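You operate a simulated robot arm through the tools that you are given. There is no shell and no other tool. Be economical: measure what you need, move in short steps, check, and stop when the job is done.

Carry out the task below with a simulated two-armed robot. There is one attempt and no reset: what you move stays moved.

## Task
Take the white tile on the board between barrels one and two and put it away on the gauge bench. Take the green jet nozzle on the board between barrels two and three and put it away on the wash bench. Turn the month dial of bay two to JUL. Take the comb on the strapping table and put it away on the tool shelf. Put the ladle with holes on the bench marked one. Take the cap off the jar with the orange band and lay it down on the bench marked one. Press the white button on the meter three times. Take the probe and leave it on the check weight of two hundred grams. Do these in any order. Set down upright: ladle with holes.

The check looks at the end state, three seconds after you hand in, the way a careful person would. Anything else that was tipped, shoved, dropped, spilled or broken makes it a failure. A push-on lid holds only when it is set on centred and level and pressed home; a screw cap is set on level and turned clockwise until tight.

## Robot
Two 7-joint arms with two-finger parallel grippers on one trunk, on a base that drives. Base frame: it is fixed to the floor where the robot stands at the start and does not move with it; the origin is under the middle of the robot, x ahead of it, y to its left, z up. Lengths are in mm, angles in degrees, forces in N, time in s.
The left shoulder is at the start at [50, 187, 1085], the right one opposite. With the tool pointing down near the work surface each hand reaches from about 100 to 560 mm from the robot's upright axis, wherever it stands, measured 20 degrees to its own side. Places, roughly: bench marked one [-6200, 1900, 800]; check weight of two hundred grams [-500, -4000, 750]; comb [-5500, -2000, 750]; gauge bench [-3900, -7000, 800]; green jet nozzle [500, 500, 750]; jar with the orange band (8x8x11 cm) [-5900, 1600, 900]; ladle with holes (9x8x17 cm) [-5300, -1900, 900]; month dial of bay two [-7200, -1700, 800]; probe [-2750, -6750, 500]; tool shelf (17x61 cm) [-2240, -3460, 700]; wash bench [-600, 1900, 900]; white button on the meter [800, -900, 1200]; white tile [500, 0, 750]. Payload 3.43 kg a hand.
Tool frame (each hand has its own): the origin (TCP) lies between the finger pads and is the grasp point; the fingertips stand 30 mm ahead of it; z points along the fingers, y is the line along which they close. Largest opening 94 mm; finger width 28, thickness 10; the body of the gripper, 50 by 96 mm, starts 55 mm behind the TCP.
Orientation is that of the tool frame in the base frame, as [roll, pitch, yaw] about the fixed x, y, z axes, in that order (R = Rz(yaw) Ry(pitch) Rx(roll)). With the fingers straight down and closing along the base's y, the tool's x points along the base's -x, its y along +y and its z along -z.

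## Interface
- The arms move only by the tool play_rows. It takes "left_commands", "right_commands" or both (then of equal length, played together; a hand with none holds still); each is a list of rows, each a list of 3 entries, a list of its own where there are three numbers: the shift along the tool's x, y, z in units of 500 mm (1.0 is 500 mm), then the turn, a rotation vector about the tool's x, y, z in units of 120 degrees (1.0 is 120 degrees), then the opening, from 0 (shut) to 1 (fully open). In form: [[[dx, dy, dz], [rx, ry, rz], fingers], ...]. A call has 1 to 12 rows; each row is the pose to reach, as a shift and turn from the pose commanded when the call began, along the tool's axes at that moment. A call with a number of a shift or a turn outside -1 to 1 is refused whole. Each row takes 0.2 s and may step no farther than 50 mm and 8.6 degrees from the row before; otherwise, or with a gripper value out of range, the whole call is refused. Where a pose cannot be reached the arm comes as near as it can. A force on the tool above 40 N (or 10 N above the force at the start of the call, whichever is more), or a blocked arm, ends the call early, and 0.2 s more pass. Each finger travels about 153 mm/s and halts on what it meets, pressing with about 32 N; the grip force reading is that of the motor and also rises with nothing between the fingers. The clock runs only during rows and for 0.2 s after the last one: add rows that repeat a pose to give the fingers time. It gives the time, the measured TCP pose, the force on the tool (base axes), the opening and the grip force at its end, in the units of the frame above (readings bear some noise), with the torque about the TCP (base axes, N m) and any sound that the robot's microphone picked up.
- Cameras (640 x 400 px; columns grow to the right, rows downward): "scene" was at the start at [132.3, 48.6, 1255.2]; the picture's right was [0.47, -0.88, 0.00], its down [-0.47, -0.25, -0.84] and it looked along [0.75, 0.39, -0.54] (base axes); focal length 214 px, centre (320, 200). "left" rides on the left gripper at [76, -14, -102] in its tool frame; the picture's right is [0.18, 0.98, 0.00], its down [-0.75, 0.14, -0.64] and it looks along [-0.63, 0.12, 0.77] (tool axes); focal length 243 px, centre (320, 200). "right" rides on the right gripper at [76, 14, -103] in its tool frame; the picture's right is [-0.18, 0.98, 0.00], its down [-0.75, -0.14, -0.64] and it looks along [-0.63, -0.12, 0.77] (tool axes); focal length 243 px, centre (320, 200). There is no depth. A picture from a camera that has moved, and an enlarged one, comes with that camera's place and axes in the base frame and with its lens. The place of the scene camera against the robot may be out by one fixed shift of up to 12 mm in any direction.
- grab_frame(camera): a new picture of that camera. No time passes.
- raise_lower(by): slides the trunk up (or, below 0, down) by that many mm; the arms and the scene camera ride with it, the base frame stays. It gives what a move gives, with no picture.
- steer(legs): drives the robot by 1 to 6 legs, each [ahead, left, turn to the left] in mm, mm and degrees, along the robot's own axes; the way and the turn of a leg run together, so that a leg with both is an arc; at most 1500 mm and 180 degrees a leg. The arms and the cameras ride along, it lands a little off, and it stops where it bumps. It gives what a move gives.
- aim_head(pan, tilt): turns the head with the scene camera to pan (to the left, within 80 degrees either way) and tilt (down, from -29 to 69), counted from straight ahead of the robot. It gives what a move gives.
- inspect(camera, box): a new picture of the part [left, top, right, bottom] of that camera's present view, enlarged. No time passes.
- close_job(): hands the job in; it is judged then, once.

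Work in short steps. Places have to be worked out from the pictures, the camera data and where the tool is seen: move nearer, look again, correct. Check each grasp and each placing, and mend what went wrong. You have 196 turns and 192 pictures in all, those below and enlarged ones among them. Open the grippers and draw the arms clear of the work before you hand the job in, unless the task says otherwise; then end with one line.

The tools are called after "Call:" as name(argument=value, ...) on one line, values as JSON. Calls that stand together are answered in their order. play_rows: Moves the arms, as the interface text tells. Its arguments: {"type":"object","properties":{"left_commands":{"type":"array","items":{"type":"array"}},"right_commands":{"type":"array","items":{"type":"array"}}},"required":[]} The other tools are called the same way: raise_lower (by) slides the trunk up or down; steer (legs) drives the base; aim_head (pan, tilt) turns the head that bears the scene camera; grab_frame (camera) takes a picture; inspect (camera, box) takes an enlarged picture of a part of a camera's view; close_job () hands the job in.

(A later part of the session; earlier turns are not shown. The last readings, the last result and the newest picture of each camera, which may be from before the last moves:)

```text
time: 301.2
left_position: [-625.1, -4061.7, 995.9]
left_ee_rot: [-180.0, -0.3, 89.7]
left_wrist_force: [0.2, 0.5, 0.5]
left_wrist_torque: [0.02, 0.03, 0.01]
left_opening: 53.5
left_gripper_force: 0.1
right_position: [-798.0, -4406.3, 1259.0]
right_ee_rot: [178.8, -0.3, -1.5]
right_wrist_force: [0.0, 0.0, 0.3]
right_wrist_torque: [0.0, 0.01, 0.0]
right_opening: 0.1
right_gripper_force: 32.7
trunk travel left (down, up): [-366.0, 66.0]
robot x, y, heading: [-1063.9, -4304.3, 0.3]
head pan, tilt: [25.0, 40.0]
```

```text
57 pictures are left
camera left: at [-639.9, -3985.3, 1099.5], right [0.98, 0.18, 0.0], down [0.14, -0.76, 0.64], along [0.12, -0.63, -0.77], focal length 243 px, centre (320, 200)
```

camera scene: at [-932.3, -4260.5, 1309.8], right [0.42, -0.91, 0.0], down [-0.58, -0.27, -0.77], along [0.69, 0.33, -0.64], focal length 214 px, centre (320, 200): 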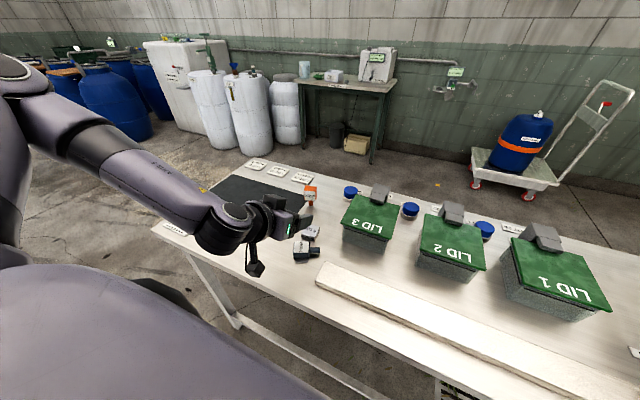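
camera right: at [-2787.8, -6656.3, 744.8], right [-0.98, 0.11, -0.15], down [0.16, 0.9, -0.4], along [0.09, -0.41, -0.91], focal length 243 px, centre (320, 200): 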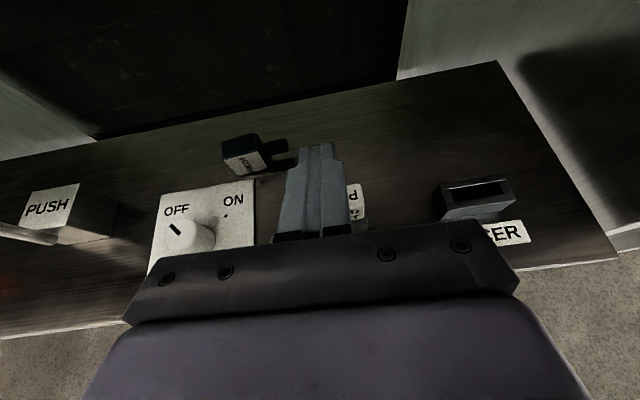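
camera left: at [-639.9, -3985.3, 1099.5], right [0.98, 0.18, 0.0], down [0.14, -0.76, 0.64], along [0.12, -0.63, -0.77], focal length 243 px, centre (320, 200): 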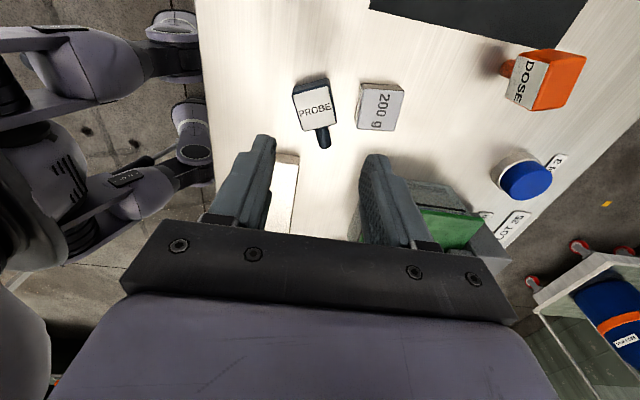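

Hand camera: head ≈ (-628,-4072), axis rotated ~22°; weight ≈ (-560,-4062). Rotate the hand 22°, move over the head and descend partway.

Call:
play_rows(left_commands=[[[-0.007, -0.002, 0.06], [0, 0, -0.061], 0.57], [[-0.015, -0.004, 0.12], [0, 0, -0.122], 0.57], [[-0.022, -0.006, 0.18], [0, 0, -0.183], 0.57], [[-0.022, -0.006, 0.18], [0, 0, -0.183], 0.57]])

Call:
grab_frame(camera="left")

```text
time: 302.2
left_position: [-627.8, -4071.2, 906.8]
left_ee_rot: [179.9, -0.2, 111.9]
left_wrist_force: [0.6, -0.8, 0.1]
left_wrist_torque: [0.02, 0.0, 0.0]
left_opening: 53.6
left_gripper_force: 0.0
right_position: [-798.6, -4405.9, 1259.8]
right_ee_rot: [178.9, -0.2, -1.5]
right_wrist_force: [0.8, 0.1, 0.1]
right_wrist_torque: [0.01, 0.01, 0.02]
right_opening: 0.0
right_gripper_force: 32.3
trunk travel left (down, up): [-366.0, 66.0]
robot x, y, heading: [-1061.3, -4303.4, 0.1]
head pan, tilt: [25.0, 40.0]
```

```text
56 pictures are left
camera left: at [-670.3, -4006.9, 1009.1], right [0.84, 0.54, 0.0], down [0.41, -0.65, 0.64], along [0.35, -0.54, -0.77], focal length 243 px, centre (320, 200)
```

left: 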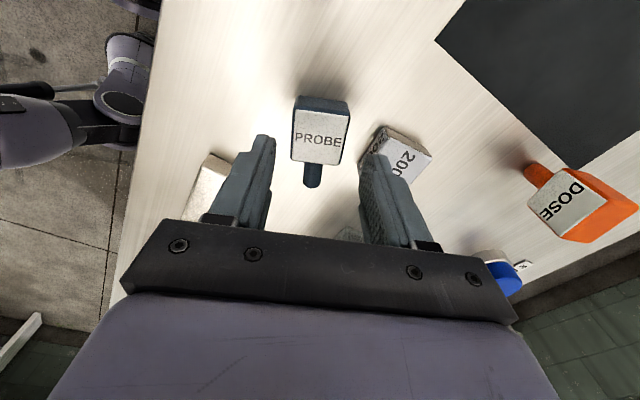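

Centred. Narrow the opening slightly, descend and grip.

Call:
play_rows(left_commands=[[[0, 0, 0.03], [0, 0, 0], 0.52], [[0, 0, 0.08], [0, 0, 0], 0.52], [[0, 0, 0.1], [0, 0, 0], 0.52], [[0, 0, 0.1], [0, 0, 0], 0.3], [[0, 0, 0.1], [0, 0, 0], 0], [[0, 0, 0.1], [0, 0, 0], 0]])

Call:
grab_frame(camera="left")

```text
time: 303.6
left_position: [-631.9, -4066.8, 860.3]
left_ee_rot: [179.7, -0.2, 111.7]
left_wrist_force: [0.9, 0.4, 2.6]
left_wrist_torque: [0.1, -0.01, -0.02]
left_opening: 38.9
left_gripper_force: 32.8
left hand out of reach, approached as far as the arm can: row 3, 4, 5, 6
right_position: [-797.9, -4406.5, 1261.1]
right_ee_rot: [178.9, -0.1, -1.5]
right_wrist_force: [-0.1, 0.5, -0.7]
right_wrist_torque: [0.02, 0.01, 0.03]
right_opening: 0.3
right_gripper_force: 32.0
trunk travel left (down, up): [-366.0, 66.0]
robot x, y, heading: [-1061.4, -4302.7, 0.2]
head pan, tilt: [25.0, 40.0]
```

```text
55 pictures are left
camera left: at [-675.0, -4001.8, 963.6], right [0.84, 0.54, 0.0], down [0.41, -0.65, 0.64], along [0.35, -0.54, -0.77], focal length 243 px, centre (320, 200)
```

left: 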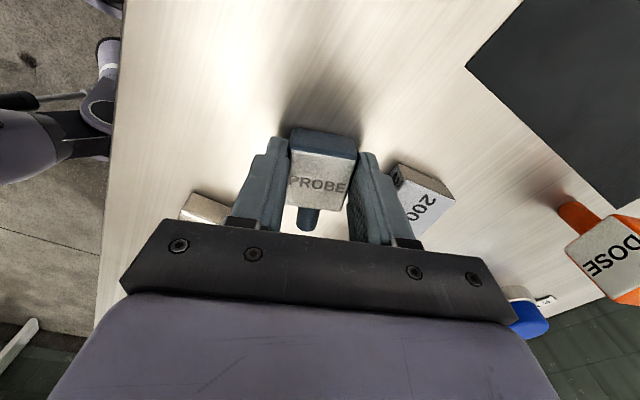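

Gripped (38.9 mm). Lift, rotate back and carry it above the weight.

Call:
play_rows(left_commands=[[[0, 0, -0.06], [0, 0, 0], 0], [[0, 0, -0.1], [0, 0, 0], 0], [[-0.012, 0.05, -0.1], [0, 0, 0.061], 0], [[-0.02, 0.1, -0.1], [0, 0, 0.122], 0], [[-0.025, 0.145, -0.1], [0, 0, 0.183], 0], [[-0.025, 0.145, -0.1], [0, 0, 0.183], 0]])

Call:
grab_frame(camera="left")

Call:
inspect(camera="scene", box=[270, 190, 370, 265])

```text
time: 305.1
left_position: [-565.4, -4047.4, 913.6]
left_ee_rot: [180.0, -0.2, 89.8]
left_wrist_force: [-0.1, 0.1, -1.1]
left_wrist_torque: [-0.01, 0.02, -0.02]
left_opening: 39.0
left_gripper_force: 31.6
left hand out of reach, approached as far as the arm can: row 5, 6
right_position: [-797.9, -4406.5, 1259.9]
right_ee_rot: [178.8, -0.2, -1.5]
right_wrist_force: [0.0, 0.1, 0.1]
right_wrist_torque: [0.0, 0.0, 0.0]
right_opening: 0.0
right_gripper_force: 32.3
trunk travel left (down, up): [-366.0, 66.0]
robot x, y, heading: [-1063.9, -4303.5, 0.0]
head pan, tilt: [25.0, 40.0]
```

```text
54 pictures are left
camera left: at [-580.2, -3972.0, 1016.6], right [0.98, 0.18, 0.0], down [0.14, -0.76, 0.64], along [0.12, -0.63, -0.77], focal length 243 px, centre (320, 200)
```

left: 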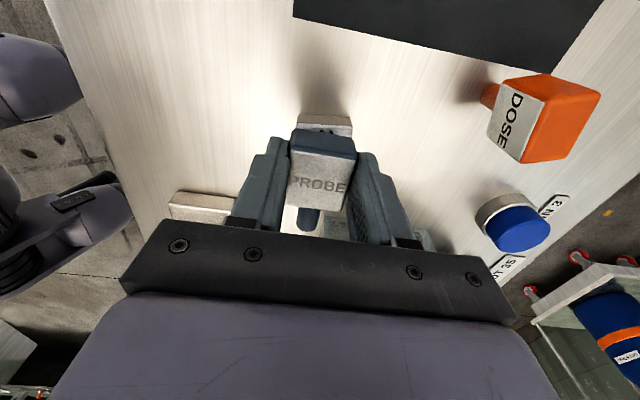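

```text
5.33 times, centred on (320, 228) of scene
camera zoom: at [-931.7, -4260.7, 1309.8], right [0.42, -0.91, 0.0], down [-0.58, -0.27, -0.77], along [0.69, 0.33, -0.64], focal length 1144 px, centre (320, 53)
```

zoom: 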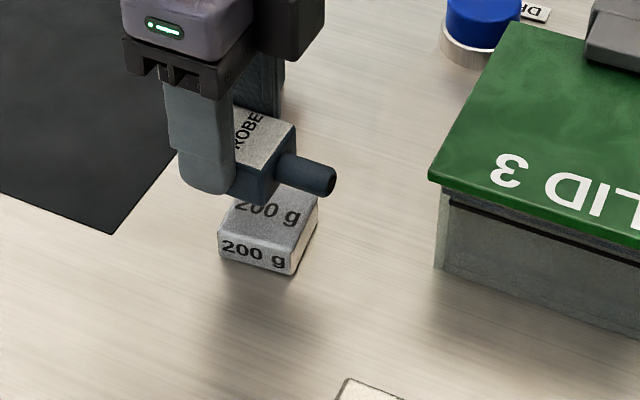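

Head centre ≈(-565,-4054) over the weight centre ≈(-563,-4060) – COM with the stem is centred. Lower by the trunk.

Call:
raise_lower(by=-29)

Call:
raise_lower(by=-3)

Call:
inspect(camera="scene", box=[270, 180, 370, 255])

```text
time: 305.8
left_position: [-565.4, -4047.6, 883.8]
left_ee_rot: [179.8, -0.2, 89.9]
left_wrist_force: [-1.0, -0.4, 0.1]
left_wrist_torque: [0.03, 0.01, -0.01]
left_opening: 39.0
left_gripper_force: 32.3
right_position: [-798.6, -4406.0, 1230.9]
right_ee_rot: [178.8, -0.2, -1.5]
right_wrist_force: [-0.4, -0.2, -0.6]
right_wrist_torque: [0.01, 0.03, 0.0]
right_opening: 0.4
right_gripper_force: 32.7
trunk travel left (down, up): [-337.0, 95.0]
robot x, y, heading: [-1064.9, -4307.4, 0.1]
head pan, tilt: [25.0, 40.0]
```

```text
time: 306.3
left_position: [-565.1, -4047.5, 882.6]
left_ee_rot: [179.9, -0.3, 89.9]
left_wrist_force: [-1.1, 1.5, 4.9]
left_wrist_torque: [0.02, 0.09, 0.04]
left_opening: 38.7
left_gripper_force: 32.1
right_position: [-798.7, -4405.2, 1228.4]
right_ee_rot: [178.7, -0.2, -1.5]
right_wrist_force: [0.5, -0.1, 0.6]
right_wrist_torque: [0.01, 0.04, -0.05]
right_opening: 0.0
right_gripper_force: 32.0
trunk travel left (down, up): [-334.0, 98.0]
robot x, y, heading: [-1060.6, -4303.8, 0.0]
head pan, tilt: [25.0, 40.0]
```

```text
5.33 times, centred on (320, 218) of scene
camera zoom: at [-932.2, -4260.8, 1277.9], right [0.43, -0.91, 0.0], down [-0.58, -0.27, -0.77], along [0.69, 0.33, -0.64], focal length 1144 px, centre (320, 107)
```

zoom: 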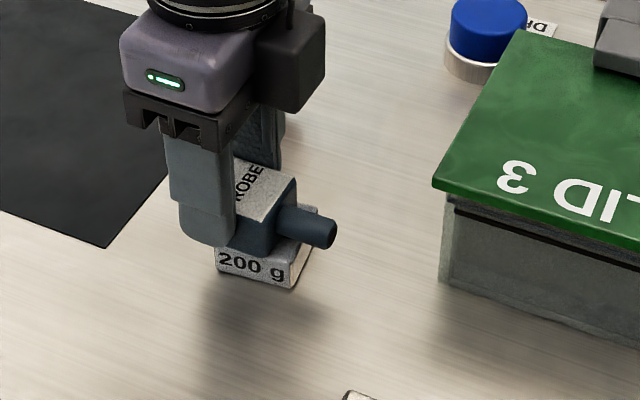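

Probe rests on the weight. Open and rise straight up.

Call:
play_rows(left_commands=[[[0, 0, 0], [0, 0, 0], 0.5], [[0, 0, 0], [0, 0, 0], 0.6], [[0, 0, -0.02], [0, 0, 0], 0.6], [[0, 0, -0.09], [0, 0, 0], 0.6], [[0, 0, -0.17], [0, 0, 0], 0.6]])

Call:
inspect(camera="scene", box=[270, 180, 370, 255])

```text
time: 307.5
left_position: [-567.5, -4048.6, 969.6]
left_ee_rot: [179.9, -0.1, 89.9]
left_wrist_force: [-0.8, 0.3, -0.7]
left_wrist_torque: [0.0, 0.01, -0.01]
left_opening: 56.4
left_gripper_force: 0.1
right_position: [-798.3, -4407.1, 1227.9]
right_ee_rot: [178.8, -0.2, -1.5]
right_wrist_force: [0.2, 0.5, 0.1]
right_wrist_torque: [0.01, -0.01, -0.01]
right_opening: 0.0
right_gripper_force: 32.3
trunk travel left (down, up): [-334.0, 98.0]
robot x, y, heading: [-1064.5, -4304.1, 0.1]
head pan, tilt: [25.0, 40.0]
```

```text
5.33 times, centred on (320, 218) of scene
camera zoom: at [-932.0, -4260.9, 1277.8], right [0.42, -0.91, 0.0], down [-0.58, -0.27, -0.77], along [0.69, 0.33, -0.64], focal length 1144 px, centre (320, 107)
```

zoom: 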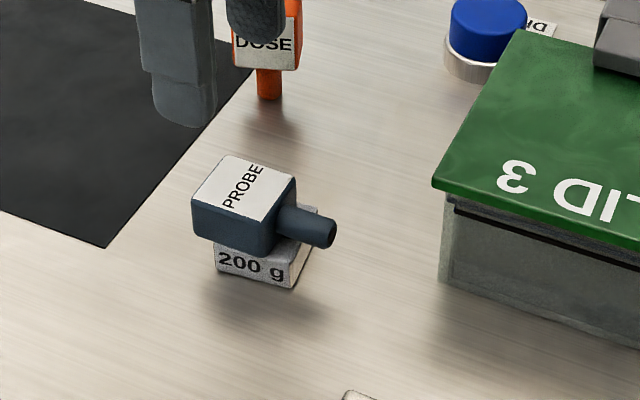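

Probe is stably on the 200 g weight. Back away and restore both hands to their natural roll.

Call:
steer(legs=[[-400, 0, 0]])

Call:
play_rows(left_commands=[[[0, 0, -0.02], [0, 0, -0.07], 0.6], [[0, 0, -0.05], [0, 0, -0.14], 0.6], [[0, 0, -0.1], [0, 0, -0.21], 0.6], [[0, 0, -0.15], [0, 0, -0.28], 0.6], [[0, 0, -0.2], [0, 0, -0.35], 0.6], [[0, 0, -0.2], [0, 0, -0.42], 0.6], [[0, 0, -0.2], [0, 0, -0.49], 0.6], [[0, 0, -0.2], [0, 0, -0.56], 0.6], [[0, 0, -0.2], [0, 0, -0.63], 0.6], [[0, 0, -0.2], [0, 0, -0.7], 0.6], [[0, 0, -0.2], [0, 0, -0.75], 0.6]], right_commands=[[[0, 0, 0], [0, 0, -0.07], 0.6], [[0, 0, 0], [0, 0, -0.14], 0.6], [[0, 0, 0], [0, 0, -0.21], 0.6], [[0, 0, 0], [0, 0, -0.28], 0.6], [[0, 0, 0], [0, 0, -0.35], 0.6], [[0, 0, 0], [0, 0, -0.42], 0.6], [[0, 0, 0], [0, 0, -0.49], 0.6], [[0, 0, 0], [0, 0, -0.56], 0.6], [[0, 0, 0], [0, 0, -0.63], 0.6], [[0, 0, 0], [0, 0, -0.7], 0.6], [[0, 0, 0], [0, 0, -0.75], 0.6]])

Call:
play_rows(right_commands=[[[0, 0, 0], [0, 0, -0.07], 0.6], [[0, 0, 0], [0, 0, -0.14], 0.6], [[0, 0, 0], [0, 0, -0.21], 0.6], [[0, 0, 0], [0, 0, -0.28], 0.6], [[0, 0, 0], [0, 0, -0.35], 0.6], [[0, 0, 0], [0, 0, -0.42], 0.6], [[0, 0, 0], [0, 0, -0.49], 0.6], [[0, 0, 0], [0, 0, -0.56], 0.6], [[0, 0, 0], [0, 0, -0.63], 0.6], [[0, 0, 0], [0, 0, -0.7], 0.6], [[0, 0, 0], [0, 0, -0.75], 0.6]])

Call:
steer(legs=[[0, 0, 90], [1500, 0, 0], [1000, 0, 0], [0, 0, 90]])

Call:
aim_head(pan=0, tilt=10)

Call:
grab_frame(camera="scene")

```text
time: 310.0
left_position: [-965.2, -4049.8, 968.5]
left_ee_rot: [179.8, -0.2, 89.6]
left_wrist_force: [0.3, 0.2, 0.0]
left_wrist_torque: [-0.02, 0.0, -0.01]
left_opening: 56.5
left_gripper_force: 0.1
right_position: [-1197.0, -4406.7, 1227.6]
right_ee_rot: [178.8, -0.1, -1.6]
right_wrist_force: [-0.2, 0.4, 0.3]
right_wrist_torque: [0.01, 0.0, 0.01]
right_opening: 0.0
right_gripper_force: 32.4
trunk travel left (down, up): [-334.0, 98.0]
robot x, y, heading: [-1460.2, -4305.0, 0.0]
head pan, tilt: [25.0, 40.0]
```

```text
time: 312.4
left_position: [-963.5, -4050.2, 1068.5]
left_ee_rot: [179.8, 0.2, 179.9]
left_wrist_force: [0.2, 0.3, -0.3]
left_wrist_torque: [-0.01, 0.0, -0.02]
left_opening: 56.5
left_gripper_force: 0.0
right_position: [-1197.7, -4407.9, 1229.0]
right_ee_rot: [179.9, 1.2, 88.5]
right_wrist_force: [0.4, -0.3, 0.4]
right_wrist_torque: [-0.01, 0.0, 0.0]
right_opening: 56.5
right_gripper_force: 0.1
trunk travel left (down, up): [-334.0, 98.0]
robot x, y, heading: [-1462.2, -4304.6, -0.1]
head pan, tilt: [25.0, 40.0]
```

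```text
time: 313.6
left_position: [-964.9, -4050.6, 1067.1]
left_ee_rot: [179.7, 0.1, 179.6]
left_wrist_force: [0.2, 0.5, -0.4]
left_wrist_torque: [-0.01, 0.02, 0.04]
left_opening: 56.5
left_gripper_force: 0.1
right_position: [-1191.8, -4407.5, 1227.1]
right_ee_rot: [-179.4, 0.5, 127.3]
right_wrist_force: [6.8, 7.4, 2.0]
right_wrist_torque: [-0.81, 0.86, -0.82]
right_opening: 56.3
right_gripper_force: 0.1
trunk travel left (down, up): [-334.0, 98.0]
robot x, y, heading: [-1462.0, -4302.4, -0.2]
head pan, tilt: [25.0, 40.0]
stopped in row 6 (right hand): the force on the tool passed its limit at 50 N (the readings are from after the stop); the commanded pose is now the measured one
```

```text
time: 333.4
left_position: [-1990.6, -2066.1, 1067.9]
left_ee_rot: [179.8, 0.1, 0.7]
left_wrist_force: [-0.2, 0.4, -0.1]
left_wrist_torque: [0.01, 0.0, -0.01]
left_opening: 56.8
left_gripper_force: 0.1
right_position: [-1768.3, -1703.7, 1226.6]
right_ee_rot: [-179.4, 0.6, -51.7]
right_wrist_force: [-17.4, -6.8, 1.6]
right_wrist_torque: [0.78, -2.0, -1.44]
right_opening: 56.2
right_gripper_force: 0.0
trunk travel left (down, up): [-334.0, 98.0]
robot x, y, heading: [-1500.8, -1802.1, -178.9]
head pan, tilt: [25.0, 40.0]
```

```text
time: 334.4
left_position: [-1989.8, -2065.0, 1068.1]
left_ee_rot: [179.9, 0.1, 0.7]
left_wrist_force: [0.0, 1.1, 0.2]
left_wrist_torque: [0.0, 0.0, -0.01]
left_opening: 56.4
left_gripper_force: 0.0
right_position: [-1769.4, -1703.8, 1227.1]
right_ee_rot: [-179.4, 0.7, -51.5]
right_wrist_force: [0.2, 0.4, 0.2]
right_wrist_torque: [-0.04, -0.01, -0.02]
right_opening: 56.5
right_gripper_force: 0.1
trunk travel left (down, up): [-334.0, 98.0]
robot x, y, heading: [-1499.2, -1804.1, -179.2]
head pan, tilt: [0.0, 10.0]
```

```text
50 pictures are left
camera scene: at [-1655.0, -1798.2, 1325.4], right [-0.02, 1.0, 0.0], down [0.17, 0.0, -0.98], along [-0.98, -0.02, -0.17], focal length 214 px, centre (320, 200)
```

scene: 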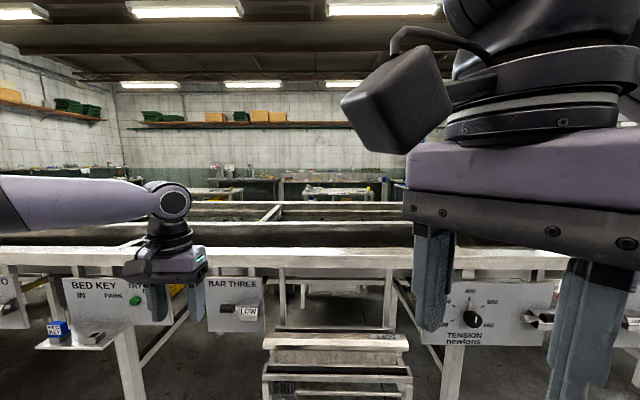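

The conveyor blocks the way west here; I'll go around its north end. First free the right hand (move outward, finish the roll).

Call:
play_rows(right_commands=[[[-0.066, 0.011, 0.03], [0, 0, 0], 0.6], [[-0.132, 0.022, 0.06], [0, 0, 0], 0.6], [[-0.198, 0.033, 0.09], [0, 0, 0], 0.6], [[-0.264, 0.044, 0.12], [0, 0, -0.07], 0.6], [[-0.264, 0.044, 0.12], [0, 0, -0.14], 0.6], [[-0.264, 0.044, 0.12], [0, 0, -0.21], 0.6], [[-0.264, 0.044, 0.12], [0, 0, -0.28], 0.6], [[-0.264, 0.044, 0.12], [0, 0, -0.35], 0.6], [[-0.264, 0.044, 0.12], [0, 0, -0.42], 0.6]])

Call:
steer(legs=[[-250, 0, 0], [0, 0, -90], [1500, 0, 0], [1400, 0, 0], [0, 0, 90]])

Call:
grab_frame(camera="scene")

```text
time: 336.4
left_position: [-1991.0, -2065.0, 1068.1]
left_ee_rot: [179.8, 0.2, 0.7]
left_wrist_force: [0.2, -0.2, 0.1]
left_wrist_torque: [0.02, -0.02, 0.0]
left_opening: 56.4
left_gripper_force: 0.0
right_position: [-1868.6, -1613.7, 1168.6]
right_ee_rot: [-179.1, -0.1, -1.2]
right_wrist_force: [0.4, 0.7, -0.6]
right_wrist_torque: [0.0, -0.02, 0.0]
right_opening: 56.2
right_gripper_force: 0.1
trunk travel left (down, up): [-334.0, 98.0]
robot x, y, heading: [-1497.5, -1801.6, -179.1]
head pan, tilt: [0.0, 10.0]
```

```text
time: 349.9
left_position: [-1525.8, 210.8, 1069.2]
left_ee_rot: [179.8, -0.9, -89.8]
left_wrist_force: [-0.7, -8.2, 3.8]
left_wrist_torque: [0.27, -0.09, -0.23]
left_opening: 55.6
left_gripper_force: 0.0
right_position: [-1075.1, 92.8, 1168.6]
right_ee_rot: [-179.1, 0.0, -91.3]
right_wrist_force: [0.3, -0.6, -0.3]
right_wrist_torque: [-0.02, -0.04, 0.01]
right_opening: 56.4
right_gripper_force: 0.0
trunk travel left (down, up): [-334.0, 98.0]
robot x, y, heading: [-1260.3, -276.8, 90.9]
head pan, tilt: [0.0, 10.0]
stopped in leg 4: the force on the tool passed its limit at 55 N (the readings are from after the stop); the commanded pose is now the measured one
```

```text
49 pictures are left
camera scene: at [-1271.4, -118.5, 1325.6], right [1.0, 0.02, 0.0], down [0.0, -0.17, -0.98], along [-0.02, 0.98, -0.17], focal length 214 px, centre (320, 200)
```

scene: 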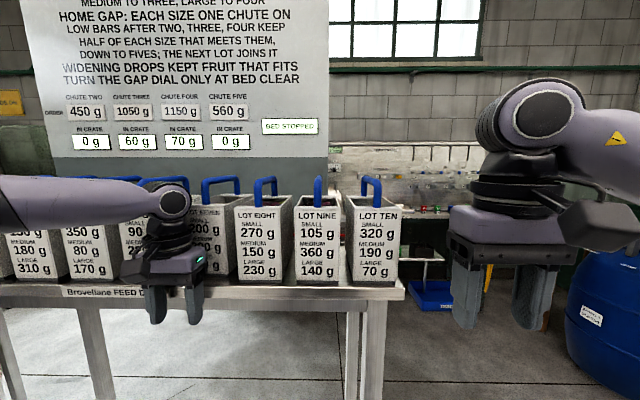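

The left hand touched a crate on the feed table ahead. Back off and check.

Call:
steer(legs=[[-300, 0, 0]])

Call:
aim_head(pan=20, tilt=20)

Call:
grab_frame(camera="scene")

```text
time: 352.0
left_position: [-1519.3, -90.3, 1068.9]
left_ee_rot: [179.7, -0.9, -90.0]
left_wrist_force: [0.3, 0.8, -0.4]
left_wrist_torque: [-0.01, 0.05, 0.03]
left_opening: 56.4
left_gripper_force: 0.0
right_position: [-1068.7, -209.7, 1168.7]
right_ee_rot: [-179.1, -0.1, -91.4]
right_wrist_force: [0.4, 0.4, 0.2]
right_wrist_torque: [0.02, 0.01, -0.04]
right_opening: 56.5
right_gripper_force: 0.0
trunk travel left (down, up): [-334.0, 98.0]
robot x, y, heading: [-1258.3, -579.2, 90.9]
head pan, tilt: [0.0, 10.0]
```

```text
time: 352.8
left_position: [-1520.0, -90.2, 1068.7]
left_ee_rot: [179.7, -0.9, -89.9]
left_wrist_force: [-0.6, 0.0, 0.0]
left_wrist_torque: [0.02, 0.0, 0.03]
left_opening: 56.2
left_gripper_force: 0.0
right_position: [-1069.4, -209.4, 1167.7]
right_ee_rot: [-179.1, -0.1, -91.4]
right_wrist_force: [-0.2, 0.7, -1.0]
right_wrist_torque: [0.03, -0.03, 0.03]
right_opening: 56.4
right_gripper_force: 0.1
trunk travel left (down, up): [-334.0, 98.0]
robot x, y, heading: [-1264.3, -579.1, 90.8]
head pan, tilt: [20.0, 20.0]
```

```text
48 pictures are left
camera scene: at [-1297.8, -426.1, 1309.2], right [0.93, 0.36, 0.0], down [0.12, -0.32, -0.94], along [-0.33, 0.88, -0.34], focal length 214 px, centre (320, 200)
```

scene: 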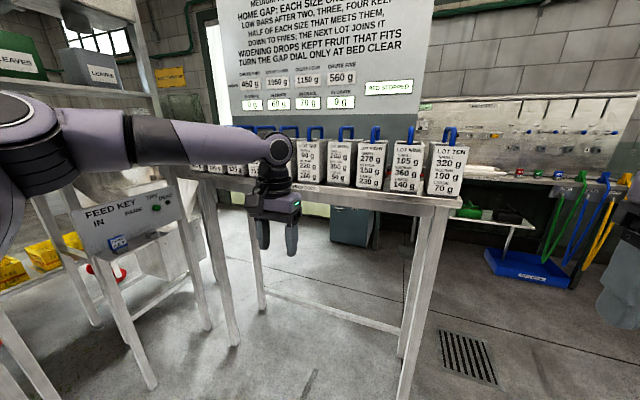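

It was the feed table's edge (z≈1.1 m); crates are undisturbed. Route: east of the table, north to y≈1000, then west.

Call:
steer(legs=[[0, -580, 0], [1500, 0, 0], [60, 0, 0], [0, 0, 89], [1300, 0, 0]])

Call:
aim_head(pan=0, tilt=12)

Call:
grab_frame(camera="scene")

```text
time: 370.6
left_position: [-1200.9, 716.4, 1069.4]
left_ee_rot: [179.5, -1.6, 0.6]
left_wrist_force: [8.3, -0.8, 2.5]
left_wrist_torque: [0.02, 0.86, 0.09]
left_opening: 56.5
left_gripper_force: 0.1
right_position: [-1090.3, 1168.5, 1169.2]
right_ee_rot: [-179.1, -0.1, -0.7]
right_wrist_force: [-0.3, -0.5, 0.4]
right_wrist_torque: [0.01, 0.02, 0.0]
right_opening: 56.5
right_gripper_force: 0.1
trunk travel left (down, up): [-334.0, 98.0]
robot x, y, heading: [-720.0, 983.6, -178.4]
head pan, tilt: [20.0, 20.0]
stopped in leg 5: the force on the tool passed its limit at 45 N (the readings are from after the stop); the commanded pose is now the measured one
```

```text
time: 371.4
left_position: [-1201.0, 716.4, 1068.9]
left_ee_rot: [179.6, -1.5, 0.6]
left_wrist_force: [11.2, -0.8, 3.1]
left_wrist_torque: [0.0, 1.17, 0.13]
left_opening: 56.5
left_gripper_force: 0.1
right_position: [-1091.3, 1167.4, 1168.8]
right_ee_rot: [-179.1, -0.1, -0.8]
right_wrist_force: [0.1, -0.1, -0.5]
right_wrist_torque: [0.01, -0.01, -0.01]
right_opening: 56.2
right_gripper_force: 0.1
trunk travel left (down, up): [-334.0, 98.0]
robot x, y, heading: [-718.9, 979.7, -178.5]
head pan, tilt: [0.0, 12.0]
```

```text
47 pictures are left
camera scene: at [-875.8, 984.8, 1322.4], right [-0.03, 1.0, 0.0], down [0.21, 0.01, -0.98], along [-0.98, -0.03, -0.21], focal length 214 px, centre (320, 200)
```

scene: 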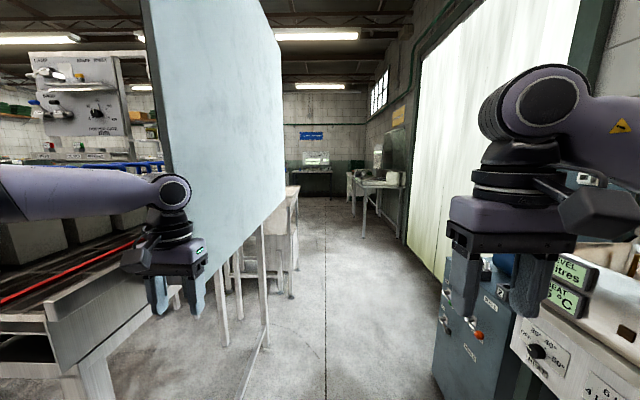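

The left hand touched the sign board. Back off 80 mm, shift right 150 mm into the corridor and continue west.

Call:
steer(legs=[[-80, 0, 0], [0, 150, 0]])

```text
time: 373.6
left_position: [-1118.2, 642.7, 1068.9]
left_ee_rot: [-179.3, -1.7, -1.2]
left_wrist_force: [-1.2, 21.2, -2.0]
left_wrist_torque: [-0.96, -0.06, -0.06]
left_opening: 44.7
left_gripper_force: 0.1
right_position: [-1007.4, 1080.6, 1168.2]
right_ee_rot: [-179.3, -0.1, -1.0]
right_wrist_force: [0.8, 0.3, -0.3]
right_wrist_torque: [-0.02, 0.02, 0.0]
right_opening: 56.4
right_gripper_force: 0.2
trunk travel left (down, up): [-334.0, 98.0]
robot x, y, heading: [-637.5, 889.5, -178.9]
head pan, tilt: [0.0, 12.0]
stopped in leg 2: the force on the tool passed its limit at 49 N (the readings are from after the stop); the commanded pose is now the measured one
```

Wrong direction (left is positive). Move right 240 mm now.

Call:
steer(legs=[[0, -250, 0]])

Call:
grab_frame(camera="scene")

```text
time: 376.4
left_position: [-1124.8, 890.1, 1069.4]
left_ee_rot: [-179.4, -1.7, -1.0]
left_wrist_force: [0.2, -0.4, -0.2]
left_wrist_torque: [0.02, -0.01, -0.02]
left_opening: 56.3
left_gripper_force: 0.2
right_position: [-1012.6, 1327.5, 1168.2]
right_ee_rot: [-179.1, -0.1, -1.2]
right_wrist_force: [-0.2, -0.5, -0.9]
right_wrist_torque: [0.01, 0.01, 0.04]
right_opening: 56.6
right_gripper_force: 0.0
trunk travel left (down, up): [-334.0, 98.0]
robot x, y, heading: [-643.0, 1141.6, -178.8]
head pan, tilt: [0.0, 12.0]
```

```text
46 pictures are left
camera scene: at [-799.8, 1143.7, 1322.2], right [-0.02, 1.0, 0.0], down [0.21, 0.0, -0.98], along [-0.98, -0.02, -0.21], focal length 214 px, centre (320, 200)
```

scene: 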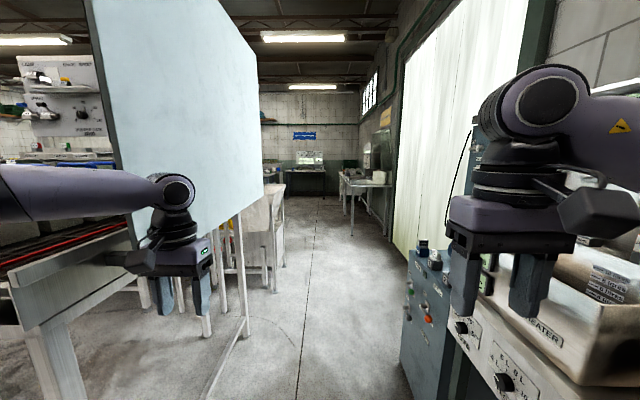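

Corridor clear at y≈1140. Drive west 2800 mm.

Call:
steer(legs=[[1500, 0, -1], [1350, 0, 0]])

Call:
grab_frame(camera="scene")

```text
time: 379.3
left_position: [-1449.1, 877.4, 1082.5]
left_ee_rot: [-179.3, -0.3, 1.3]
left_wrist_force: [-0.5, 0.4, -0.6]
left_wrist_torque: [0.02, 0.02, 0.02]
left_opening: 56.2
left_gripper_force: 0.0
right_position: [-1346.9, 1328.0, 1177.5]
right_ee_rot: [-179.8, 1.5, 0.2]
right_wrist_force: [0.4, -0.8, 0.5]
right_wrist_torque: [0.01, 0.03, 0.01]
right_opening: 56.2
right_gripper_force: 0.0
trunk travel left (down, up): [-334.0, 98.0]
robot x, y, heading: [-999.1, 1138.5, -177.5]
head pan, tilt: [0.0, 12.0]
stopped in leg 1: the robot was blocked; the commanded pose is now the measured one
```

```text
45 pictures are left
camera scene: at [-1125.5, 1150.8, 1326.6], right [-0.04, 1.0, -0.01], down [0.18, 0.0, -0.98], along [-0.98, -0.04, -0.18], focal length 214 px, centre (320, 200)
```

scene: 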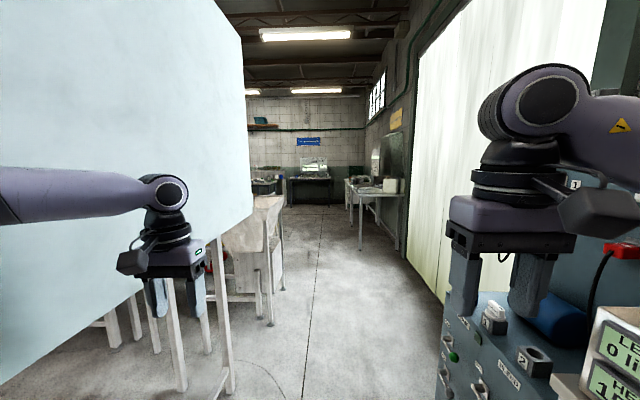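

Blocked, likely by a protruding elbow. Back off and tuck both arms (hands further ahead, lower and more central).

Call:
steer(legs=[[-100, 0, 0]])

Call:
play_rows(left_commands=[[[-0.01, -0.03, 0.04], [0, 0, 0], 0.6], [[-0.02, -0.06, 0.08], [0, 0, 0], 0.6], [[-0.03, -0.09, 0.12], [0, 0, 0], 0.6], [[-0.04, -0.12, 0.16], [0, 0, 0], 0.6]], right_commands=[[[-0.065, 0.03, 0.06], [0, 0, 0], 0.6], [[-0.13, 0.06, 0.12], [0, 0, 0], 0.6], [[-0.195, 0.09, 0.18], [0, 0, 0], 0.6], [[-0.26, 0.12, 0.24], [0, 0, 0], 0.6]])

Call:
aim_head(pan=0, tilt=45)

Call:
grab_frame(camera="scene")

```text
time: 380.4
left_position: [-1379.5, 875.0, 1065.8]
left_ee_rot: [-178.7, -2.0, 0.8]
left_wrist_force: [0.9, -0.8, 0.4]
left_wrist_torque: [0.03, 0.02, 0.01]
left_opening: 56.5
left_gripper_force: 0.0
right_position: [-1275.9, 1323.5, 1168.4]
right_ee_rot: [-179.1, 0.0, -0.4]
right_wrist_force: [0.4, -1.0, -0.3]
right_wrist_torque: [0.03, 0.03, 0.02]
right_opening: 56.5
right_gripper_force: 0.1
trunk travel left (down, up): [-334.0, 98.0]
robot x, y, heading: [-899.9, 1142.6, -178.0]
head pan, tilt: [0.0, 12.0]
```

```text
time: 381.4
left_position: [-1387.3, 926.3, 987.9]
left_ee_rot: [-178.6, -2.0, 0.6]
left_wrist_force: [0.3, 0.0, -0.9]
left_wrist_torque: [0.02, 0.0, 0.04]
left_opening: 56.4
left_gripper_force: 0.0
left hand out of reach, approached as far as the arm can: row 4
right_position: [-1407.6, 1263.9, 1048.7]
right_ee_rot: [-179.1, 0.0, -0.1]
right_wrist_force: [-0.1, 0.1, -0.4]
right_wrist_torque: [-0.01, -0.01, 0.03]
right_opening: 56.5
right_gripper_force: 0.1
trunk travel left (down, up): [-334.0, 98.0]
robot x, y, heading: [-902.8, 1136.0, -178.2]
head pan, tilt: [0.0, 12.0]
```

```text
time: 382.4
left_position: [-1387.1, 927.1, 987.7]
left_ee_rot: [-178.7, -1.9, 0.7]
left_wrist_force: [0.7, -0.9, 0.9]
left_wrist_torque: [-0.03, -0.02, -0.05]
left_opening: 56.1
left_gripper_force: 0.1
right_position: [-1406.5, 1264.9, 1048.7]
right_ee_rot: [-179.1, -0.1, -0.3]
right_wrist_force: [0.3, 0.9, -0.5]
right_wrist_torque: [-0.01, 0.0, -0.02]
right_opening: 56.4
right_gripper_force: 0.0
trunk travel left (down, up): [-334.0, 98.0]
robot x, y, heading: [-904.7, 1144.8, -178.0]
head pan, tilt: [0.0, 45.0]
```

```text
44 pictures are left
camera scene: at [-1048.9, 1142.2, 1270.6], right [-0.03, 1.0, 0.0], down [0.71, 0.02, -0.71], along [-0.71, -0.02, -0.71], focal length 214 px, centre (320, 200)
```

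scene: 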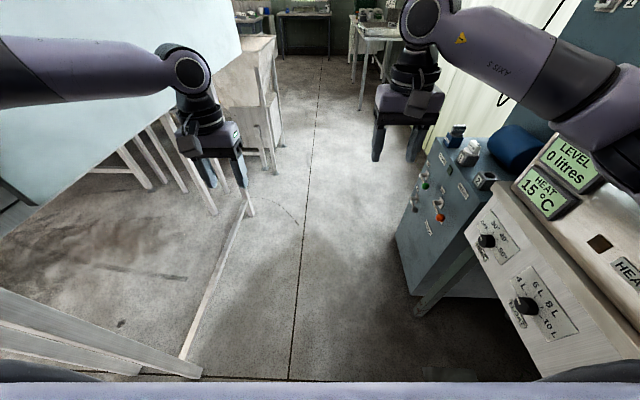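

The right elbow was catching the LEVEL/HEAT box (top ≈ z 1060). Raise the trunk 95 mm so the elbows pass above it, and continue.

Call:
raise_lower(by=95)

Call:
steer(legs=[[300, 25, -2], [1200, 0, 0], [1300, 0, 0]])

Call:
aim_head(pan=0, tilt=15)

Call:
grab_frame(camera="scene")

```text
time: 383.7
left_position: [-1387.3, 926.6, 1081.6]
left_ee_rot: [-178.6, -2.0, 0.7]
left_wrist_force: [0.5, 0.5, -0.2]
left_wrist_torque: [0.01, -0.04, 0.0]
left_opening: 56.7
left_gripper_force: 0.1
right_position: [-1406.5, 1265.5, 1144.3]
right_ee_rot: [-179.1, -0.2, -0.3]
right_wrist_force: [0.2, 0.1, -0.2]
right_wrist_torque: [-0.02, -0.02, -0.01]
right_opening: 56.4
right_gripper_force: 0.0
trunk travel left (down, up): [-429.0, 3.0]
robot x, y, heading: [-904.0, 1140.2, -178.1]
head pan, tilt: [0.0, 45.0]
```

```text
time: 384.6
left_position: [-1410.1, 923.1, 1083.0]
left_ee_rot: [-179.0, -2.1, 1.2]
left_wrist_force: [1.2, 0.6, 0.2]
left_wrist_torque: [-0.03, -0.02, 0.02]
left_opening: 56.4
left_gripper_force: 0.1
right_position: [-1431.0, 1265.0, 1147.1]
right_ee_rot: [-179.3, 0.2, -0.1]
right_wrist_force: [0.4, -0.3, 0.6]
right_wrist_torque: [0.02, 0.02, 0.03]
right_opening: 56.5
right_gripper_force: 0.0
trunk travel left (down, up): [-429.0, 3.0]
robot x, y, heading: [-933.3, 1138.9, -177.8]
head pan, tilt: [0.0, 45.0]
stopped in leg 1: the robot was blocked; the commanded pose is now the measured one
```

```text
time: 385.6
left_position: [-1409.3, 923.9, 1083.7]
left_ee_rot: [-178.9, -2.0, 1.2]
left_wrist_force: [0.0, -0.1, -0.1]
left_wrist_torque: [0.0, 0.03, -0.01]
left_opening: 56.3
left_gripper_force: 0.0
right_position: [-1430.9, 1265.5, 1146.0]
right_ee_rot: [-179.3, 0.5, -0.2]
right_wrist_force: [0.7, 0.1, -0.1]
right_wrist_torque: [0.04, -0.03, 0.01]
right_opening: 56.4
right_gripper_force: 0.1
trunk travel left (down, up): [-429.0, 3.0]
robot x, y, heading: [-938.0, 1132.4, -178.0]
head pan, tilt: [0.0, 15.0]
```

```text
43 pictures are left
camera scene: at [-1081.8, 1143.3, 1413.6], right [-0.04, 1.0, 0.0], down [0.25, 0.01, -0.97], along [-0.97, -0.04, -0.25], focal length 214 px, centre (320, 200)
```

scene: 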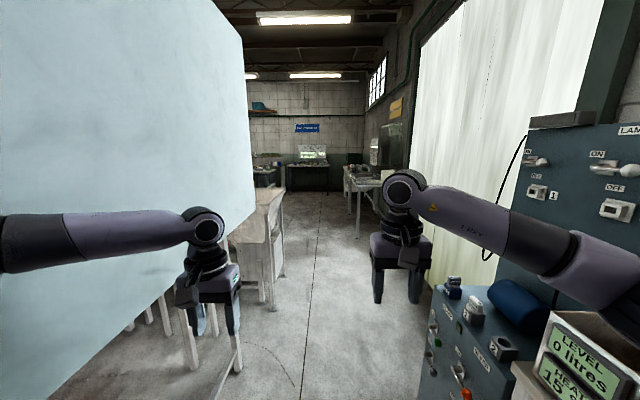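

The left elbow is against the board. Back off and straighten both arms forward to tuck the elbows.

Call:
steer(legs=[[-120, 0, 0]])

Call:
play_rows(left_commands=[[[-0.06, 0.01, 0.03], [0, 0, 0], 0.6], [[-0.12, 0.02, 0.06], [0, 0, 0], 0.6], [[-0.18, 0.02, 0.09], [0, 0, 0], 0.6], [[-0.24, 0.02, 0.12], [0, 0, 0], 0.6]], right_commands=[[[-0.04, -0.02, 0.06], [0, 0, 0], 0.6], [[-0.08, -0.04, 0.12], [0, 0, 0], 0.6], [[-0.12, -0.06, 0.18], [0, 0, 0], 0.6], [[-0.16, -0.08, 0.22], [0, 0, 0], 0.6]])

Call:
grab_frame(camera="scene")

```text
time: 386.8
left_position: [-1299.7, 924.9, 1078.0]
left_ee_rot: [-178.6, -2.5, 1.0]
left_wrist_force: [1.0, -0.4, 0.3]
left_wrist_torque: [0.01, 0.0, 0.04]
left_opening: 56.4
left_gripper_force: 0.1
right_position: [-1320.1, 1266.8, 1144.4]
right_ee_rot: [-179.1, -0.1, -0.5]
right_wrist_force: [1.1, 0.0, 0.1]
right_wrist_torque: [-0.01, 0.03, 0.0]
right_opening: 56.5
right_gripper_force: 0.1
trunk travel left (down, up): [-429.0, 3.0]
robot x, y, heading: [-819.8, 1136.9, -178.1]
head pan, tilt: [0.0, 15.0]
```

```text
time: 387.8
left_position: [-1332.6, 868.2, 1043.2]
left_ee_rot: [-178.5, -2.5, 1.0]
left_wrist_force: [0.2, -0.9, 1.9]
left_wrist_torque: [-0.04, 0.03, 0.04]
left_opening: 56.6
left_gripper_force: 0.0
left hand out of reach, approached as far as the arm can: row 1, 2, 3, 4
right_position: [-1399.4, 1309.0, 1031.7]
right_ee_rot: [-179.2, -0.1, -0.3]
right_wrist_force: [0.0, -0.8, 0.2]
right_wrist_torque: [-0.01, -0.01, -0.02]
right_opening: 56.4
right_gripper_force: 0.0
trunk travel left (down, up): [-429.0, 3.0]
robot x, y, heading: [-816.9, 1142.2, -178.1]
head pan, tilt: [0.0, 15.0]
```

```text
42 pictures are left
camera scene: at [-975.0, 1142.6, 1412.3], right [-0.03, 1.0, 0.0], down [0.26, 0.01, -0.97], along [-0.97, -0.03, -0.26], focal length 214 px, centre (320, 200)
```

scene: 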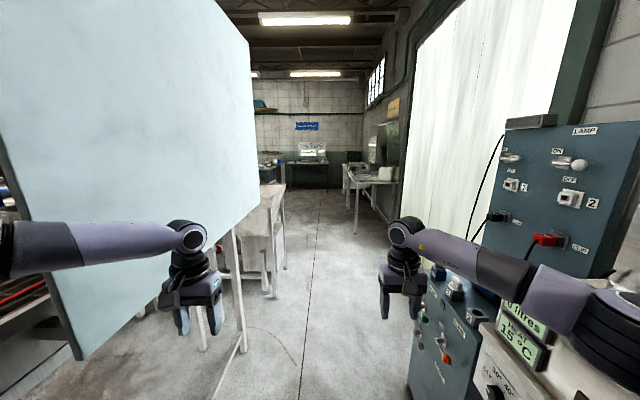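

Elbow-out width is too great for this corridor facing west. I'll pull the hands in, face the wash bench (heading 90) and slide left (west) through.

Call:
play_rows(left_commands=[[[0.04, 0, -0.02], [0, 0, 0], 0.6], [[0.08, 0, -0.04], [0, 0, 0], 0.6], [[0.12, 0, -0.06], [0, 0, 0], 0.6], [[0.16, 0, -0.08], [0, 0, 0], 0.6], [[0.2, 0, -0.1], [0, 0, 0], 0.6], [[0.23, 0, -0.12], [0, 0, 0], 0.6]], right_commands=[[[0.08, 0, -0.035], [0, 0, 0], 0.6], [[0.16, 0, -0.07], [0, 0, 0], 0.6], [[0.24, 0, -0.1], [0, 0, 0], 0.6], [[0.32, 0, -0.14], [0, 0, 0], 0.6], [[0.4, 0, -0.17], [0, 0, 0], 0.6], [[0.46, 0, -0.2], [0, 0, 0], 0.6]])

Call:
steer(legs=[[-60, 45, 0], [0, 0, -90]])

Call:
steer(legs=[[0, 700, 0]])

Call:
aim_head(pan=60, tilt=20)

Call:
grab_frame(camera="scene")

```text
time: 389.2
left_position: [-1217.8, 871.4, 1107.9]
left_ee_rot: [-178.6, -2.6, 1.1]
left_wrist_force: [0.4, -0.1, -0.9]
left_wrist_torque: [-0.01, 0.02, 0.03]
left_opening: 56.3
left_gripper_force: 0.0
right_position: [-1169.1, 1304.6, 1135.2]
right_ee_rot: [-179.2, -0.2, -0.4]
right_wrist_force: [0.8, -0.9, 0.5]
right_wrist_torque: [0.0, 0.02, 0.0]
right_opening: 56.3
right_gripper_force: 0.0
trunk travel left (down, up): [-429.0, 3.0]
robot x, y, heading: [-815.2, 1142.0, -178.0]
head pan, tilt: [0.0, 15.0]
```

```text
time: 394.2
left_position: [-1015.3, 1508.3, 1108.3]
left_ee_rot: [-178.6, -2.6, -91.0]
left_wrist_force: [-0.1, 0.2, -0.6]
left_wrist_torque: [-0.01, 0.0, 0.01]
left_opening: 56.3
left_gripper_force: 0.1
right_position: [-580.2, 1444.8, 1134.2]
right_ee_rot: [-179.0, -0.2, -92.4]
right_wrist_force: [0.3, 0.5, -0.3]
right_wrist_torque: [0.0, 0.01, 0.01]
right_opening: 56.5
right_gripper_force: 0.0
trunk travel left (down, up): [-429.0, 3.0]
robot x, y, heading: [-757.0, 1095.1, 89.9]
head pan, tilt: [0.0, 15.0]
```

```text
time: 400.7
left_position: [-1708.3, 1508.9, 1108.1]
left_ee_rot: [-178.6, -2.6, -91.0]
left_wrist_force: [-0.4, -0.4, 0.0]
left_wrist_torque: [-0.03, 0.0, -0.01]
left_opening: 56.4
left_gripper_force: 0.1
right_position: [-1275.4, 1446.6, 1135.9]
right_ee_rot: [-179.0, -0.2, -92.3]
right_wrist_force: [0.2, -1.0, 0.5]
right_wrist_torque: [0.0, 0.01, -0.01]
right_opening: 56.3
right_gripper_force: 0.0
trunk travel left (down, up): [-429.0, 3.0]
robot x, y, heading: [-1452.5, 1101.0, 89.6]
head pan, tilt: [0.0, 15.0]
```

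```text
time: 402.0
left_position: [-1708.2, 1510.7, 1108.2]
left_ee_rot: [-178.6, -2.6, -91.0]
left_wrist_force: [0.3, -0.5, 0.0]
left_wrist_torque: [-0.01, -0.02, 0.02]
left_opening: 56.3
left_gripper_force: 0.1
right_position: [-1275.1, 1447.6, 1134.7]
right_ee_rot: [-179.2, -0.2, -92.4]
right_wrist_force: [-1.3, -0.6, 0.6]
right_wrist_torque: [0.01, -0.02, -0.01]
right_opening: 56.5
right_gripper_force: 0.0
trunk travel left (down, up): [-429.0, 3.0]
robot x, y, heading: [-1450.0, 1099.6, 89.8]
head pan, tilt: [60.0, 20.0]
```

```text
41 pictures are left
camera scene: at [-1537.8, 1212.4, 1404.2], right [0.5, 0.86, 0.0], down [0.3, -0.17, -0.94], along [-0.81, 0.47, -0.34], focal length 214 px, centre (320, 200)
```

scene: 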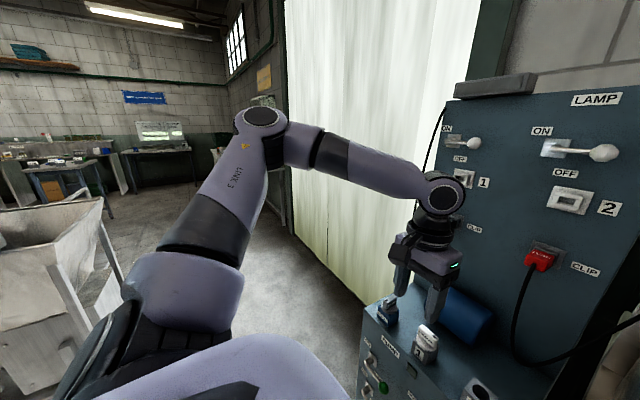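

Working. Raise the left hand for margin over the cabinet and continue sliding west.

Call:
play_rows(left_commands=[[[0.04, 0, -0.05], [0, 0, 0], 0.6], [[0.08, 0, -0.1], [0, 0, 0], 0.6]])

Call:
steer(legs=[[0, 1300, 0]])

Call:
grab_frame(camera="scene")

```text
time: 402.6
left_position: [-1712.0, 1471.1, 1159.0]
left_ee_rot: [-178.5, -2.6, -91.1]
left_wrist_force: [-0.5, 0.7, 0.0]
left_wrist_torque: [0.03, -0.03, -0.01]
left_opening: 56.6
left_gripper_force: 0.1
right_position: [-1274.7, 1447.1, 1133.7]
right_ee_rot: [-179.1, -0.2, -92.4]
right_wrist_force: [1.1, 0.1, -0.4]
right_wrist_torque: [0.01, 0.0, 0.0]
right_opening: 56.4
right_gripper_force: 0.1
trunk travel left (down, up): [-429.0, 3.0]
robot x, y, heading: [-1451.3, 1099.1, 90.0]
head pan, tilt: [60.0, 20.0]
```

```text
time: 414.1
left_position: [-3001.9, 1472.3, 1158.5]
left_ee_rot: [-178.6, -2.5, -91.0]
left_wrist_force: [0.7, 0.7, -0.7]
left_wrist_torque: [0.0, -0.02, -0.01]
left_opening: 56.4
left_gripper_force: 0.1
right_position: [-2564.8, 1448.5, 1135.3]
right_ee_rot: [-179.1, -0.3, -92.4]
right_wrist_force: [-0.2, -0.4, 0.9]
right_wrist_torque: [-0.03, 0.0, -0.01]
right_opening: 56.3
right_gripper_force: 0.1
trunk travel left (down, up): [-429.0, 3.0]
robot x, y, heading: [-2741.7, 1103.9, 90.0]
head pan, tilt: [60.0, 20.0]
```

```text
40 pictures are left
camera scene: at [-2827.0, 1213.9, 1404.2], right [0.5, 0.87, 0.0], down [0.3, -0.17, -0.94], along [-0.81, 0.47, -0.34], focal length 214 px, centre (320, 200)
```

scene: 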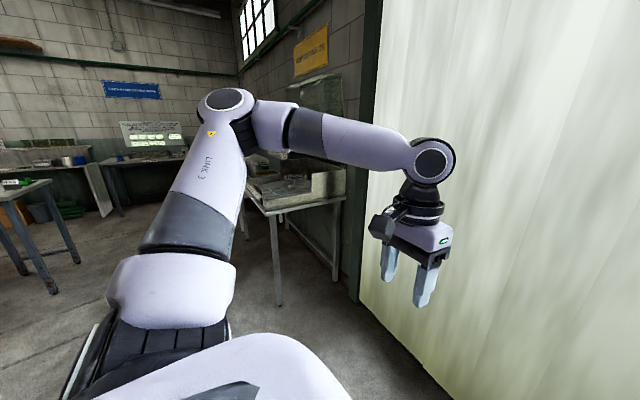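

Through. Turn west and head for bench one.

Call:
steer(legs=[[0, 200, 0], [0, 0, 90], [1500, 0, 0], [700, 0, 0]])

Call:
aim_head(pan=-20, tilt=20)

Call:
grab_frame(camera="scene")

```text
time: 430.5
left_position: [-5461.7, 952.9, 1158.3]
left_ee_rot: [-178.6, -2.6, -3.0]
left_wrist_force: [-0.6, 0.9, 0.0]
left_wrist_torque: [-0.02, -0.02, 0.02]
left_opening: 56.4
left_gripper_force: 0.1
right_position: [-5422.6, 1387.3, 1133.4]
right_ee_rot: [-179.1, -0.2, -4.4]
right_wrist_force: [-0.5, 0.6, -0.3]
right_wrist_torque: [-0.01, -0.04, -0.01]
right_opening: 56.4
right_gripper_force: 0.0
trunk travel left (down, up): [-429.0, 3.0]
robot x, y, heading: [-5086.1, 1194.6, 177.8]
head pan, tilt: [60.0, 20.0]
```

```text
time: 432.0
left_position: [-5462.7, 950.9, 1158.8]
left_ee_rot: [-178.6, -2.6, -3.0]
left_wrist_force: [-0.7, -0.2, 0.3]
left_wrist_torque: [-0.02, -0.02, 0.01]
left_opening: 56.4
left_gripper_force: 0.0
right_position: [-5422.3, 1388.1, 1134.8]
right_ee_rot: [-179.1, -0.2, -4.4]
right_wrist_force: [-0.4, 0.4, 0.0]
right_wrist_torque: [-0.01, -0.02, -0.02]
right_opening: 56.5
right_gripper_force: 0.0
trunk travel left (down, up): [-429.0, 3.0]
robot x, y, heading: [-5080.8, 1198.5, 177.9]
head pan, tilt: [-20.0, 20.0]
```

```text
39 pictures are left
camera scene: at [-5232.3, 1242.2, 1404.2], right [0.38, 0.93, 0.0], down [0.32, -0.13, -0.94], along [-0.87, 0.35, -0.34], focal length 214 px, centre (320, 200)
```

scene: 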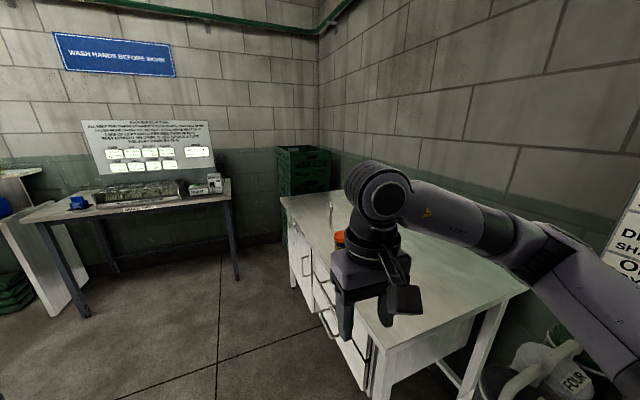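

Jar (orange band) is on the drawer bench to the right at ≈(-6000,1640). I position the robot in front of it, facing +y.

Call:
steer(legs=[[0, 300, 2], [830, 0, 0], [0, 0, -90]])

Call:
aim_head(pan=0, tilt=35)

Call:
grab_frame(camera="scene")

```text
time: 443.0
left_position: [-6190.1, 1251.2, 1159.1]
left_ee_rot: [-178.7, -2.7, -88.0]
left_wrist_force: [-0.5, 0.1, -0.4]
left_wrist_torque: [-0.03, -0.01, 0.02]
left_opening: 56.3
left_gripper_force: 0.0
right_position: [-5752.3, 1249.3, 1134.5]
right_ee_rot: [-179.1, -0.1, -89.3]
right_wrist_force: [1.2, -0.8, 0.2]
right_wrist_torque: [-0.01, 0.02, 0.03]
right_opening: 56.5
right_gripper_force: 0.1
trunk travel left (down, up): [-429.0, 3.0]
robot x, y, heading: [-5909.0, 893.0, 92.6]
head pan, tilt: [-20.0, 20.0]
```

```text
time: 443.8
left_position: [-6190.6, 1251.9, 1159.2]
left_ee_rot: [-178.7, -2.6, -88.0]
left_wrist_force: [0.4, -0.3, -0.1]
left_wrist_torque: [-0.01, 0.02, 0.0]
left_opening: 56.5
left_gripper_force: 0.1
right_position: [-5752.8, 1248.9, 1134.8]
right_ee_rot: [-179.0, -0.1, -89.2]
right_wrist_force: [0.3, -0.6, 0.5]
right_wrist_torque: [-0.01, 0.03, 0.0]
right_opening: 56.4
right_gripper_force: 0.1
trunk travel left (down, up): [-429.0, 3.0]
robot x, y, heading: [-5912.6, 897.4, 93.0]
head pan, tilt: [0.0, 35.0]
```

```text
38 pictures are left
camera scene: at [-5923.5, 1047.8, 1380.4], right [1.0, 0.05, 0.0], down [0.03, -0.57, -0.82], along [-0.04, 0.82, -0.57], focal length 214 px, centre (320, 200)
```

scene: 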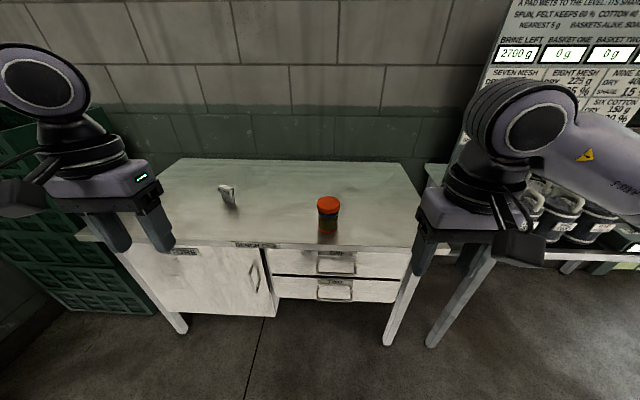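

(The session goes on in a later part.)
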